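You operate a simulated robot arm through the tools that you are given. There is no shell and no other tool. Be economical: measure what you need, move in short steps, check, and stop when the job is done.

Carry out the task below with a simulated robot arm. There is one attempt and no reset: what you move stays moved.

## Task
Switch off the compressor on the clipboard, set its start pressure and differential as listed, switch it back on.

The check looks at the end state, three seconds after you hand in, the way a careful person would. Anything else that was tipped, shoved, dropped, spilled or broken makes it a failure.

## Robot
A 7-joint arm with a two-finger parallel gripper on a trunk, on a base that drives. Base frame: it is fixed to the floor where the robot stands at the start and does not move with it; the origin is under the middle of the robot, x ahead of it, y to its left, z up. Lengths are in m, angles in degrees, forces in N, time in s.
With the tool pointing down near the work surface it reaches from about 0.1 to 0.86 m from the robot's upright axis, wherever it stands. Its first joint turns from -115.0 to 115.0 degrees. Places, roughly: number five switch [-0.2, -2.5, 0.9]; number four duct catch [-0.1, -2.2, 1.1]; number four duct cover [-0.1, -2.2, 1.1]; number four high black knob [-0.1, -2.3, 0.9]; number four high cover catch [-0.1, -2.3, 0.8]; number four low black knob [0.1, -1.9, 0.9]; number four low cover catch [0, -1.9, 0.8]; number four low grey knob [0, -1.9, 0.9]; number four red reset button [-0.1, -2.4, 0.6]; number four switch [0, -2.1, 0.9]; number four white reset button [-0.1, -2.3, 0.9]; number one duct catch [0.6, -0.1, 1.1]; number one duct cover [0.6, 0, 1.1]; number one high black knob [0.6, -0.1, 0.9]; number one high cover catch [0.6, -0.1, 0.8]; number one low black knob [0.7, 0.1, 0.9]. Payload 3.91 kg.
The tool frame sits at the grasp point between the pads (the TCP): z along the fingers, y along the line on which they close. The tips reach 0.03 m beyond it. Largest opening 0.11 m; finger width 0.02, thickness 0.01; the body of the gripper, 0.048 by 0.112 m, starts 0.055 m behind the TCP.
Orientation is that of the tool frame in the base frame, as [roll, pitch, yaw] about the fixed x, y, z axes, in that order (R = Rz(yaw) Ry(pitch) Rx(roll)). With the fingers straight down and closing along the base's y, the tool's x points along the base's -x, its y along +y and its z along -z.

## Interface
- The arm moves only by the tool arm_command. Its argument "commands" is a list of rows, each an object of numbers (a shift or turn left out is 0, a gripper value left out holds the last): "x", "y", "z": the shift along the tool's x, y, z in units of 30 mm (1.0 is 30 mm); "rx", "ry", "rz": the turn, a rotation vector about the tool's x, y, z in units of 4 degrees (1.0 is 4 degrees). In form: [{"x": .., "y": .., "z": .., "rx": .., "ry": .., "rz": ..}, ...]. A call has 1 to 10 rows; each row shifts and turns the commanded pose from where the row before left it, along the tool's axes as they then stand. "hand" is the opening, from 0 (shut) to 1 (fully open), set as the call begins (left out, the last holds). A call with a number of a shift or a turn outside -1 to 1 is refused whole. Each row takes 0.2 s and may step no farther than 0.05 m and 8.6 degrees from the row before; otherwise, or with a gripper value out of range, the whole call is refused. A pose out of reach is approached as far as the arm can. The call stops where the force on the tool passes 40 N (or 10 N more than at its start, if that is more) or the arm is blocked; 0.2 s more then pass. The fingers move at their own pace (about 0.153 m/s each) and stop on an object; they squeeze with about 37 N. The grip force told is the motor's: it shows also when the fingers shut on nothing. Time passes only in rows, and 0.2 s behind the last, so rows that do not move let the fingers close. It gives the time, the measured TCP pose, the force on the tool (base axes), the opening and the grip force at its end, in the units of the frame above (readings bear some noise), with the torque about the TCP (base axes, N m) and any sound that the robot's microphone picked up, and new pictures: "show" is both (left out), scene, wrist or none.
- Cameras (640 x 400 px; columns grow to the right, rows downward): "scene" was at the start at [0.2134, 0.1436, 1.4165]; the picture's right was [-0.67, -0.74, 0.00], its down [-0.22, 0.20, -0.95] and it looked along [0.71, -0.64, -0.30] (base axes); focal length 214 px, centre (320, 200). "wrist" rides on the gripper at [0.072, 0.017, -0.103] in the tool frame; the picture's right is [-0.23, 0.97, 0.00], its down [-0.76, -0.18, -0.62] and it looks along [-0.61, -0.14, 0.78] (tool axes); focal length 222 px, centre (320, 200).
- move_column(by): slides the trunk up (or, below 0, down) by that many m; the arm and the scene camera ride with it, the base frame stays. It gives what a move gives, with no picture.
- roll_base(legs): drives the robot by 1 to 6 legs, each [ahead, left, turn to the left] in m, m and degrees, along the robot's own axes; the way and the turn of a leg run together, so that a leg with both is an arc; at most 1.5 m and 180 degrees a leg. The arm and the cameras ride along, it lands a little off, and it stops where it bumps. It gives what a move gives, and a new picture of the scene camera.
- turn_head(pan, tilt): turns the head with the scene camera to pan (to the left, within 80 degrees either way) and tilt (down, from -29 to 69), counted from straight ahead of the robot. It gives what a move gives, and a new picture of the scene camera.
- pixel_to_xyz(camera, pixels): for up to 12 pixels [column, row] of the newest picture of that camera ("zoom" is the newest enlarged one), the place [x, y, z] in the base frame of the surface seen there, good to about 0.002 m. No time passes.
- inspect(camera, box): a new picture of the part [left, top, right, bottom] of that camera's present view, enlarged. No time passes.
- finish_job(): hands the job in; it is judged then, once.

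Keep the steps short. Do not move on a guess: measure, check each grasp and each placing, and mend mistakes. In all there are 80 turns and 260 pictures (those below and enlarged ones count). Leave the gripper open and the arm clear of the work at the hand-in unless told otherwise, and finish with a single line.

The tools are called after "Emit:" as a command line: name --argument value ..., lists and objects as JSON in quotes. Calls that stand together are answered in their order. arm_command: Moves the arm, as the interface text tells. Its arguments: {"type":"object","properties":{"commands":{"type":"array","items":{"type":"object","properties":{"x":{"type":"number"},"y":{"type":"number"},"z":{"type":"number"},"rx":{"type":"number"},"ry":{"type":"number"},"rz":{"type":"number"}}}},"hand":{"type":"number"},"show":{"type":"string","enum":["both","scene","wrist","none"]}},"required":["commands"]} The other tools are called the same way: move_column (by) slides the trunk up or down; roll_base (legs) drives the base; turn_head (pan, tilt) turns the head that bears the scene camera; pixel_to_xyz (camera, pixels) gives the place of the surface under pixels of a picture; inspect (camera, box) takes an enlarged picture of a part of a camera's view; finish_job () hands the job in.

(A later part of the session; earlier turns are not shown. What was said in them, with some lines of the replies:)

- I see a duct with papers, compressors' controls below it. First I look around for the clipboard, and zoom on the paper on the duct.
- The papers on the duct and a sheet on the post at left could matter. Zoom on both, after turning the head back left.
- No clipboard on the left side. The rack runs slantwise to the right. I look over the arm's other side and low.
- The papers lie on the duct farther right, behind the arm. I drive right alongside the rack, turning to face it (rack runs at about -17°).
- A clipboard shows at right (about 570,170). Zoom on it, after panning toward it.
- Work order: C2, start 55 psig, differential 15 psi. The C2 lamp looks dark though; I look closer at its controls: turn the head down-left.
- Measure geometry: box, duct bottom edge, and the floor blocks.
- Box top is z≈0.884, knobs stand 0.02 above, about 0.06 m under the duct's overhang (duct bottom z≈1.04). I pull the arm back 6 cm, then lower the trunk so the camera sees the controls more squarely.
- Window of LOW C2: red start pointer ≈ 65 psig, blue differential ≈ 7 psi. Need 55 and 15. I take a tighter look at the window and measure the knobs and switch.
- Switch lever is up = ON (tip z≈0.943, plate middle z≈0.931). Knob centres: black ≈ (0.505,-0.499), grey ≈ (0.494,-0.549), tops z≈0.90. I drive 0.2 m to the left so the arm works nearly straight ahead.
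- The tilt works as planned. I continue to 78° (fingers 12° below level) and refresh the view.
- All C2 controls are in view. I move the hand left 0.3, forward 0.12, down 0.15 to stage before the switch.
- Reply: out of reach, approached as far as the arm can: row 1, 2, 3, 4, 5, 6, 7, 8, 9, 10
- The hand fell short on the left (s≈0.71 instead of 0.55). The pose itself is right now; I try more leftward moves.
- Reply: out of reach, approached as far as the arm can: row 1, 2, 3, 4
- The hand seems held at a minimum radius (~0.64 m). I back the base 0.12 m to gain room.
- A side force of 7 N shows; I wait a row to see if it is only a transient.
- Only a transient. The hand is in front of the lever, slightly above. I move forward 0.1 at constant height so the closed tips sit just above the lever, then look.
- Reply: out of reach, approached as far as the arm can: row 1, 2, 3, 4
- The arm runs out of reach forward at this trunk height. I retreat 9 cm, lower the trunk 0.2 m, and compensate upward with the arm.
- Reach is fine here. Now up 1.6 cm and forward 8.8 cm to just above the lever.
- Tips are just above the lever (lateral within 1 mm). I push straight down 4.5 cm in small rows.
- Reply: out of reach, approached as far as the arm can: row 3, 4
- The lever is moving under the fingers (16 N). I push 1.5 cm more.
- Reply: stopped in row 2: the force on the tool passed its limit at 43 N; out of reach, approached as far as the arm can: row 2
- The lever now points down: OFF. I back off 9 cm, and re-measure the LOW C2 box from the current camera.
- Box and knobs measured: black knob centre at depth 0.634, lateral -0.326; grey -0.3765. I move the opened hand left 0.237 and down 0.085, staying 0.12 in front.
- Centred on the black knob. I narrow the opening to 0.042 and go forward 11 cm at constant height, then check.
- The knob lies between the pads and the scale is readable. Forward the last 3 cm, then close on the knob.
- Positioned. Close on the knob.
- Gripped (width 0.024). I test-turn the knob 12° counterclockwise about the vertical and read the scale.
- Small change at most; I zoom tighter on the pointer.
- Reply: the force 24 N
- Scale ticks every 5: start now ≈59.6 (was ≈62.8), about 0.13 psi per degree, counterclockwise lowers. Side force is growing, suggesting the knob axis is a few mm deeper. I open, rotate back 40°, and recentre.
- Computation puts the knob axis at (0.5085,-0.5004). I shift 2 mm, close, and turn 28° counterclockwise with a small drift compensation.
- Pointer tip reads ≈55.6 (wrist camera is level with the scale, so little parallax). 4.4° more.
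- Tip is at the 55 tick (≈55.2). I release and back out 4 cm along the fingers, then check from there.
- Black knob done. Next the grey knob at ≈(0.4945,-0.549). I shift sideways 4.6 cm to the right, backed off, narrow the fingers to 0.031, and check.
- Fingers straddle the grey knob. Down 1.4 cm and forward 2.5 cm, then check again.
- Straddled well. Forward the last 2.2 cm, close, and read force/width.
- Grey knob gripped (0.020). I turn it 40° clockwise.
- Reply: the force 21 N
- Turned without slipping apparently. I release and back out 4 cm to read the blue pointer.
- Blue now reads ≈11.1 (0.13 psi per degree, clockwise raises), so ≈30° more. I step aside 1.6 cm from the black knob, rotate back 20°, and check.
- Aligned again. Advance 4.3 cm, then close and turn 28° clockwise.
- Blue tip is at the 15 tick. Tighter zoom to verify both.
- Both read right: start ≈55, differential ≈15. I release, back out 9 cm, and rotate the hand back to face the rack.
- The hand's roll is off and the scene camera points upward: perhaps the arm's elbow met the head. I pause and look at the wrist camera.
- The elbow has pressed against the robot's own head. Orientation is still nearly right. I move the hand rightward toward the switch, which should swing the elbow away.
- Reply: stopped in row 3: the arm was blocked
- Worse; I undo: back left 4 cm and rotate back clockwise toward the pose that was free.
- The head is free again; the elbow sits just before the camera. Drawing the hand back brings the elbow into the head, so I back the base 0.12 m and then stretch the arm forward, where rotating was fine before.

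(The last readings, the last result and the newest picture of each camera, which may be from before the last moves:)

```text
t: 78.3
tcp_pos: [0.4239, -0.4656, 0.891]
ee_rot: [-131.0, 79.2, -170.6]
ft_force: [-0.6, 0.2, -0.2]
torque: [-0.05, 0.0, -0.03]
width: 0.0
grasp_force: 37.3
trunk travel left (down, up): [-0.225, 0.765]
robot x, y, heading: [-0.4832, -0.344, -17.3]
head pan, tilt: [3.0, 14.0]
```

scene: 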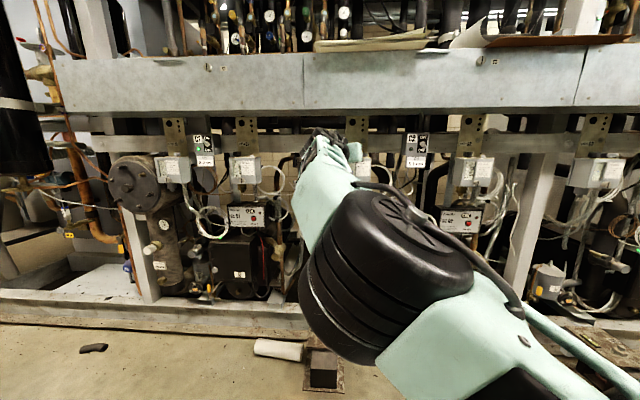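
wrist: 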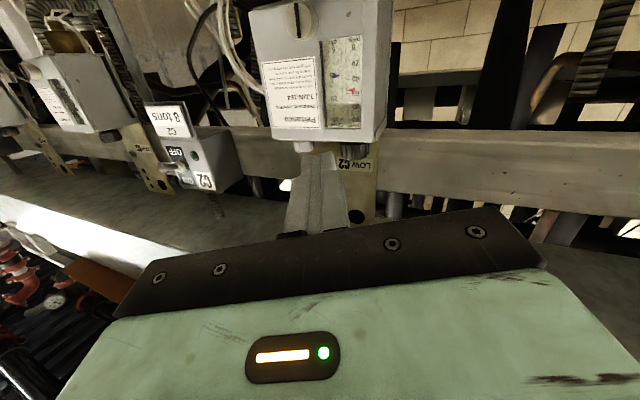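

The elbow is well clear now. I correct the hand's orientation (23° back to facing the rack), in place.

Emit:
arm_command --commands '[{"rx": -0.96, "ry": 0.09, "rz": 0.19}, {"rx": -0.96, "ry": 0.09, "rz": 0.19}, {"rx": -0.96, "ry": 0.09, "rz": 0.19}, {"rx": -0.96, "ry": 0.09, "rz": 0.19}, {"rx": -0.96, "ry": 0.09, "rz": 0.19}, {"rx": -0.96, "ry": 0.09, "rz": 0.19}, {}]' --show "scene"

```text
t: 79.9
tcp_pos: [0.4234, -0.4679, 0.8898]
ee_rot: [179.8, 79.2, 162.6]
ft_force: [-0.3, 0.6, 0.6]
torque: [0.0, -0.04, 0.02]
width: 0.0
grasp_force: 37.0
trunk travel left (down, up): [-0.225, 0.765]
robot x, y, heading: [-0.4824, -0.3471, -17.3]
head pan, tilt: [3.0, 14.0]
```

scene: 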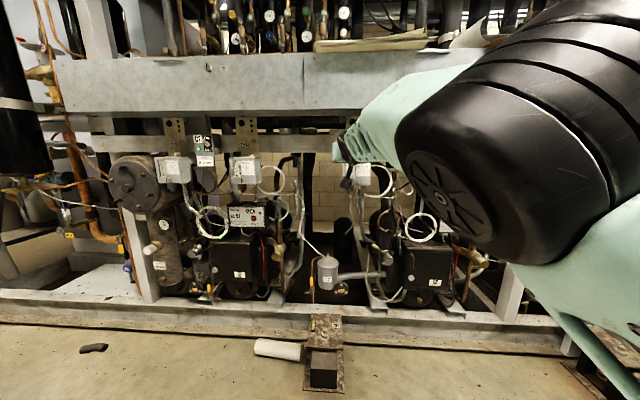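

Orientation restored. Now move right 0.24 m toward the switch, drawing back 3.5 cm as I go.

Emit:
arm_command --commands '[{"z": -0.6}, {"z": -0.6, "y": -0.5}, {"y": -1}, {"y": -1}, {"y": -1}, {"y": -1}, {"y": -1}, {"y": -1}, {"y": -1}, {"y": -0.46}]' --show "both"

Emit:
inspect --camera "wrist" --box '[200, 40, 440, 220]'

```text
t: 82.1
tcp_pos: [0.3196, -0.6848, 0.8964]
ee_rot: [179.7, 79.2, 162.8]
ft_force: [-0.8, -0.4, -0.1]
torque: [0.03, 0.01, 0.02]
width: 0.0001
grasp_force: 37.1
trunk travel left (down, up): [-0.225, 0.765]
robot x, y, heading: [-0.4852, -0.348, -17.0]
head pan, tilt: [3.0, 14.0]
```

scene: 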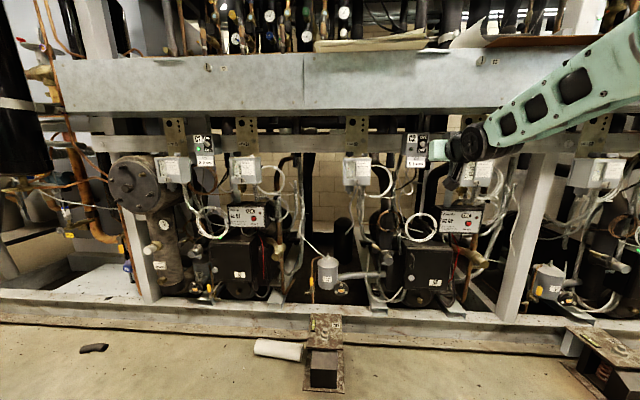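
wrist: 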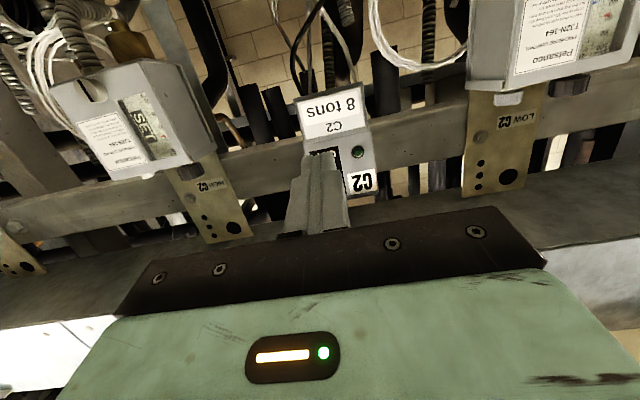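

```text
2.22 times, centred on (320, 130) of wrist
```

zoom: 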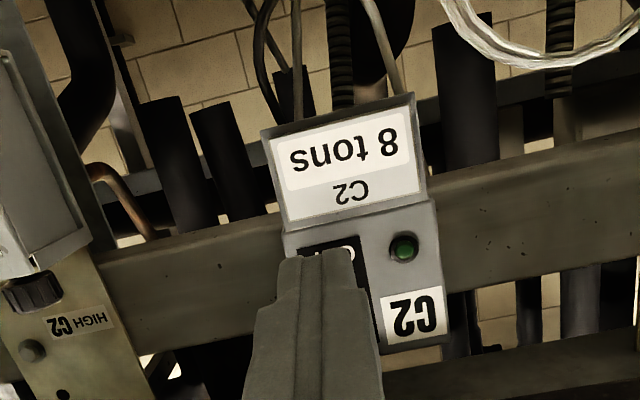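

Laterally aligned with the lever. I look at the lever and LOW box from the scene camera before pushing, and measure the lever tip.

Emit:
inspect --camera "scene" --box '[395, 125, 445, 175]'

Emit:
pixel_to_xyz --camera "zoom" --pixels '[[330, 190], [320, 160], [340, 205]]'

Emit:
inspect --camera "scene" --box '[335, 140, 385, 190]'

```text
8.00 times, centred on (420, 150) of scene
```

zoom: 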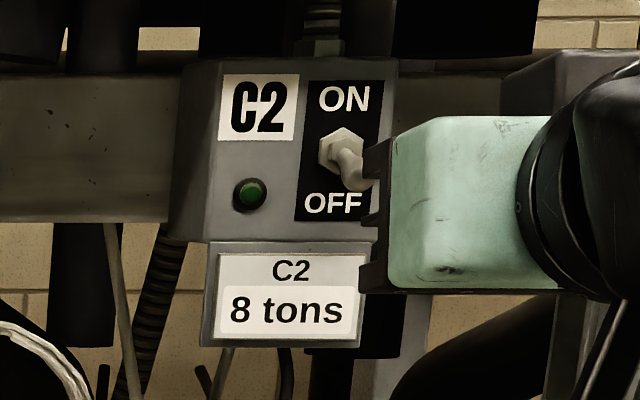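

```text
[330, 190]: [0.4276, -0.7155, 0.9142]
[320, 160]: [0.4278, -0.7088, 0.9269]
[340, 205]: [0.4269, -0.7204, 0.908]
```

```text
8.00 times, centred on (360, 165) of scene
```

zoom: 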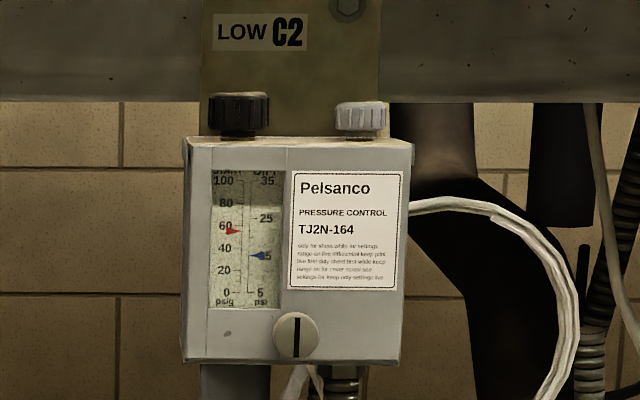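

Settings are still 55/15, and the lever is down. I go forward 6.9 cm under the lever, then push up.

Emit:
arm_command --commands '[{"x": -0.145, "z": 0.75}, {"x": -0.145, "z": 0.75}, {"x": -0.145, "z": 0.75}, {}]' --show "wrist"

Emit:
inspect --camera "scene" --box '[395, 125, 445, 175]'

```text
t: 83.1
tcp_pos: [0.3863, -0.7049, 0.8971]
ee_rot: [179.7, 79.2, 162.6]
ft_force: [-0.3, -1.1, 0.5]
torque: [-0.02, 0.02, -0.02]
width: 0.0001
grasp_force: 37.4
trunk travel left (down, up): [-0.225, 0.765]
robot x, y, heading: [-0.4863, -0.3412, -17.1]
head pan, tilt: [3.0, 14.0]
```

wrist: 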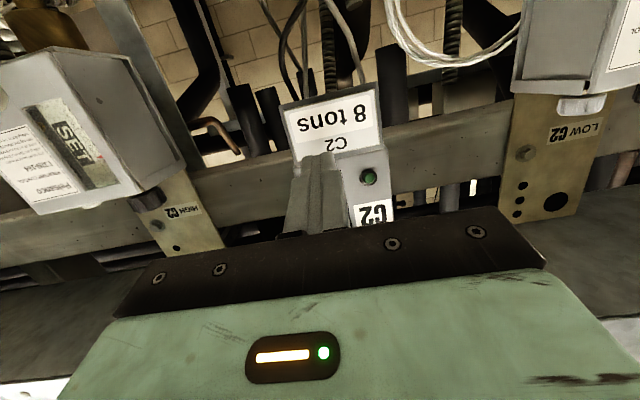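

```text
8.00 times, centred on (420, 150) of scene
```

zoom: 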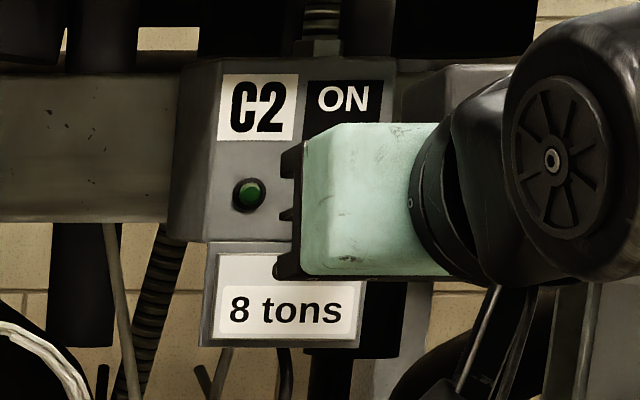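

No contact. Now push up about 4.3 cm in small rows.

Emit:
arm_command --commands '[{"x": -0.3, "z": -0.06}, {"x": -0.3, "z": -0.06}, {"x": -0.3, "z": -0.06}, {"x": -0.3, "z": -0.06}, {"x": -0.25, "z": -0.05}]' --show "wrist"

Emit:
inspect --camera "scene" --box '[395, 125, 445, 175]'

```text
t: 84.3
tcp_pos: [0.3861, -0.7059, 0.9273]
ee_rot: [-180.0, 77.6, 162.9]
ft_force: [-3.3, 0.1, -5.2]
torque: [0.04, 0.12, -0.02]
width: 0.0
grasp_force: 36.9
trunk travel left (down, up): [-0.225, 0.765]
robot x, y, heading: [-0.4844, -0.3506, -17.2]
head pan, tilt: [3.0, 14.0]
stopped in row 5: the force on the tool passed its limit at 46 N (the readings are from after the stop); the commanded pose is now the measured one
```

wrist: 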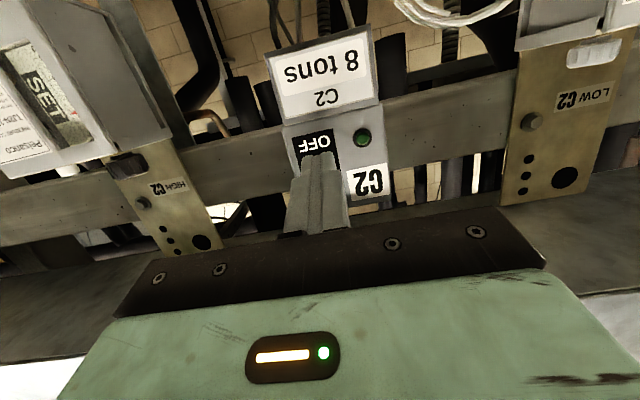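

```text
8.00 times, centred on (420, 150) of scene
```

zoom: 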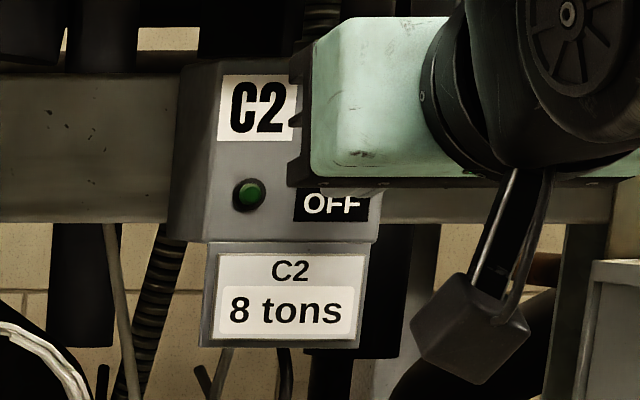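

Stopped on force, likely at the lever's end stop as before. I ease down 1.5 cm, back out, and look.

Emit:
arm_command --commands '[{"x": 0.5, "z": 0.05}, {"z": -1}, {"z": -1}, {"z": -0.6}, {}]' --show "wrist"

Emit:
inspect --camera "scene" --box '[395, 125, 445, 175]'

```text
t: 85.5
tcp_pos: [0.3116, -0.6836, 0.9292]
ee_rot: [180.0, 77.8, 162.8]
ft_force: [0.3, 0.8, 0.1]
torque: [0.0, 0.0, -0.01]
width: 0.0
grasp_force: 37.2
trunk travel left (down, up): [-0.225, 0.765]
robot x, y, heading: [-0.4858, -0.3429, -17.1]
head pan, tilt: [3.0, 14.0]
```

wrist: 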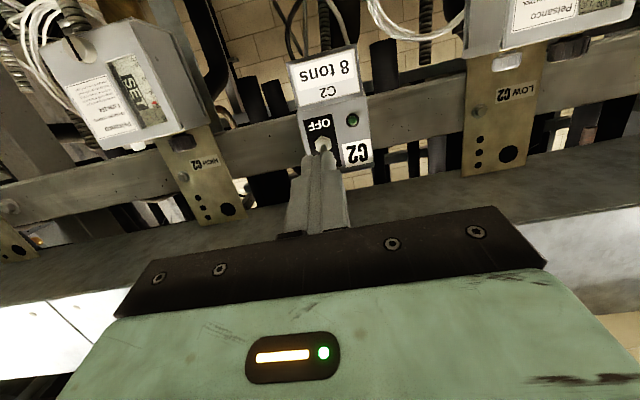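

```text
8.00 times, centred on (420, 150) of scene
```

zoom: 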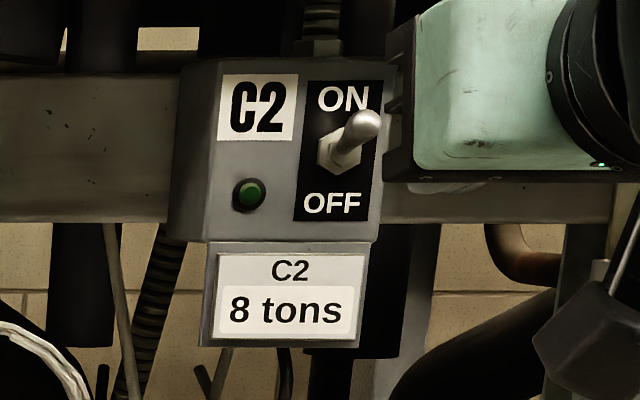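

The lever is up: ON, lamp as it was at the start. I open the gripper, back farther off, and do a last check of settings and surroundings.

Emit:
arm_command --commands '[{"z": -1}, {"z": -1}, {}]' --hand 1 --show "scene"

Emit:
inspect --camera "scene" --box '[335, 140, 385, 190]'

Emit:
inspect --camera "scene" --box '[350, 140, 375, 185]'

Emit:
inspect --camera "scene" --box '[390, 110, 520, 210]'

```text
t: 86.3
tcp_pos: [0.2529, -0.669, 0.9429]
ee_rot: [179.3, 77.8, 162.1]
ft_force: [-0.5, -0.8, -0.7]
torque: [0.03, -0.01, 0.04]
width: 0.1102
grasp_force: 0.0
trunk travel left (down, up): [-0.225, 0.765]
robot x, y, heading: [-0.4863, -0.3481, -17.4]
head pan, tilt: [3.0, 14.0]
```

scene: 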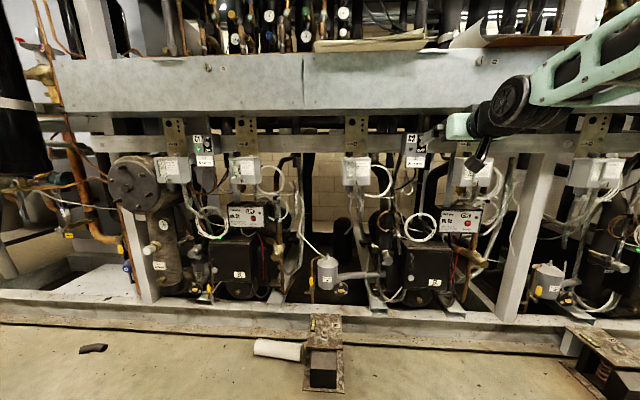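

```text
8.00 times, centred on (360, 165) of scene
```

zoom: 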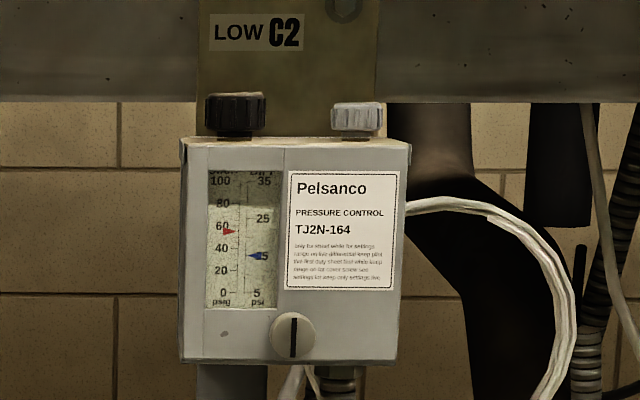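

```text
8.89 times, centred on (362, 162) of scene
```

zoom: 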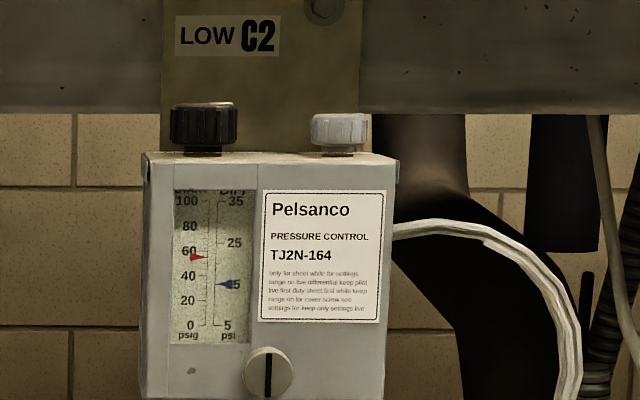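

```text
4.00 times, centred on (455, 160) of scene
```

zoom: 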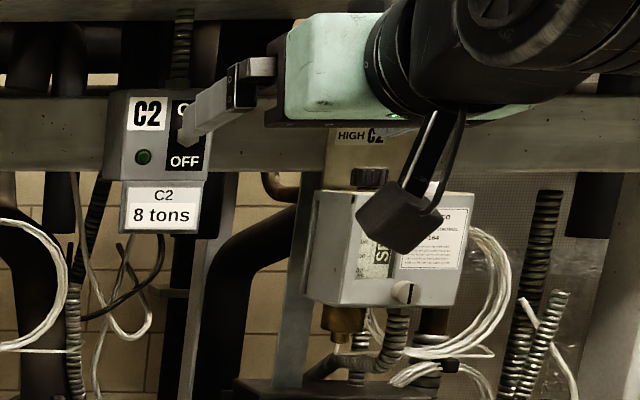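

Everything checks: the start pointer is at 55, the differential pointer at 15, the switch is up and the catch and covers are unchanged. I hand in.

Emit:
finish_job

```text
The job is handed in.
```

Compressor C2 was switched off, set to start at 55 psig with a 15 psi differential, and switched back on; its lamp stayed dark, as it was at the start.
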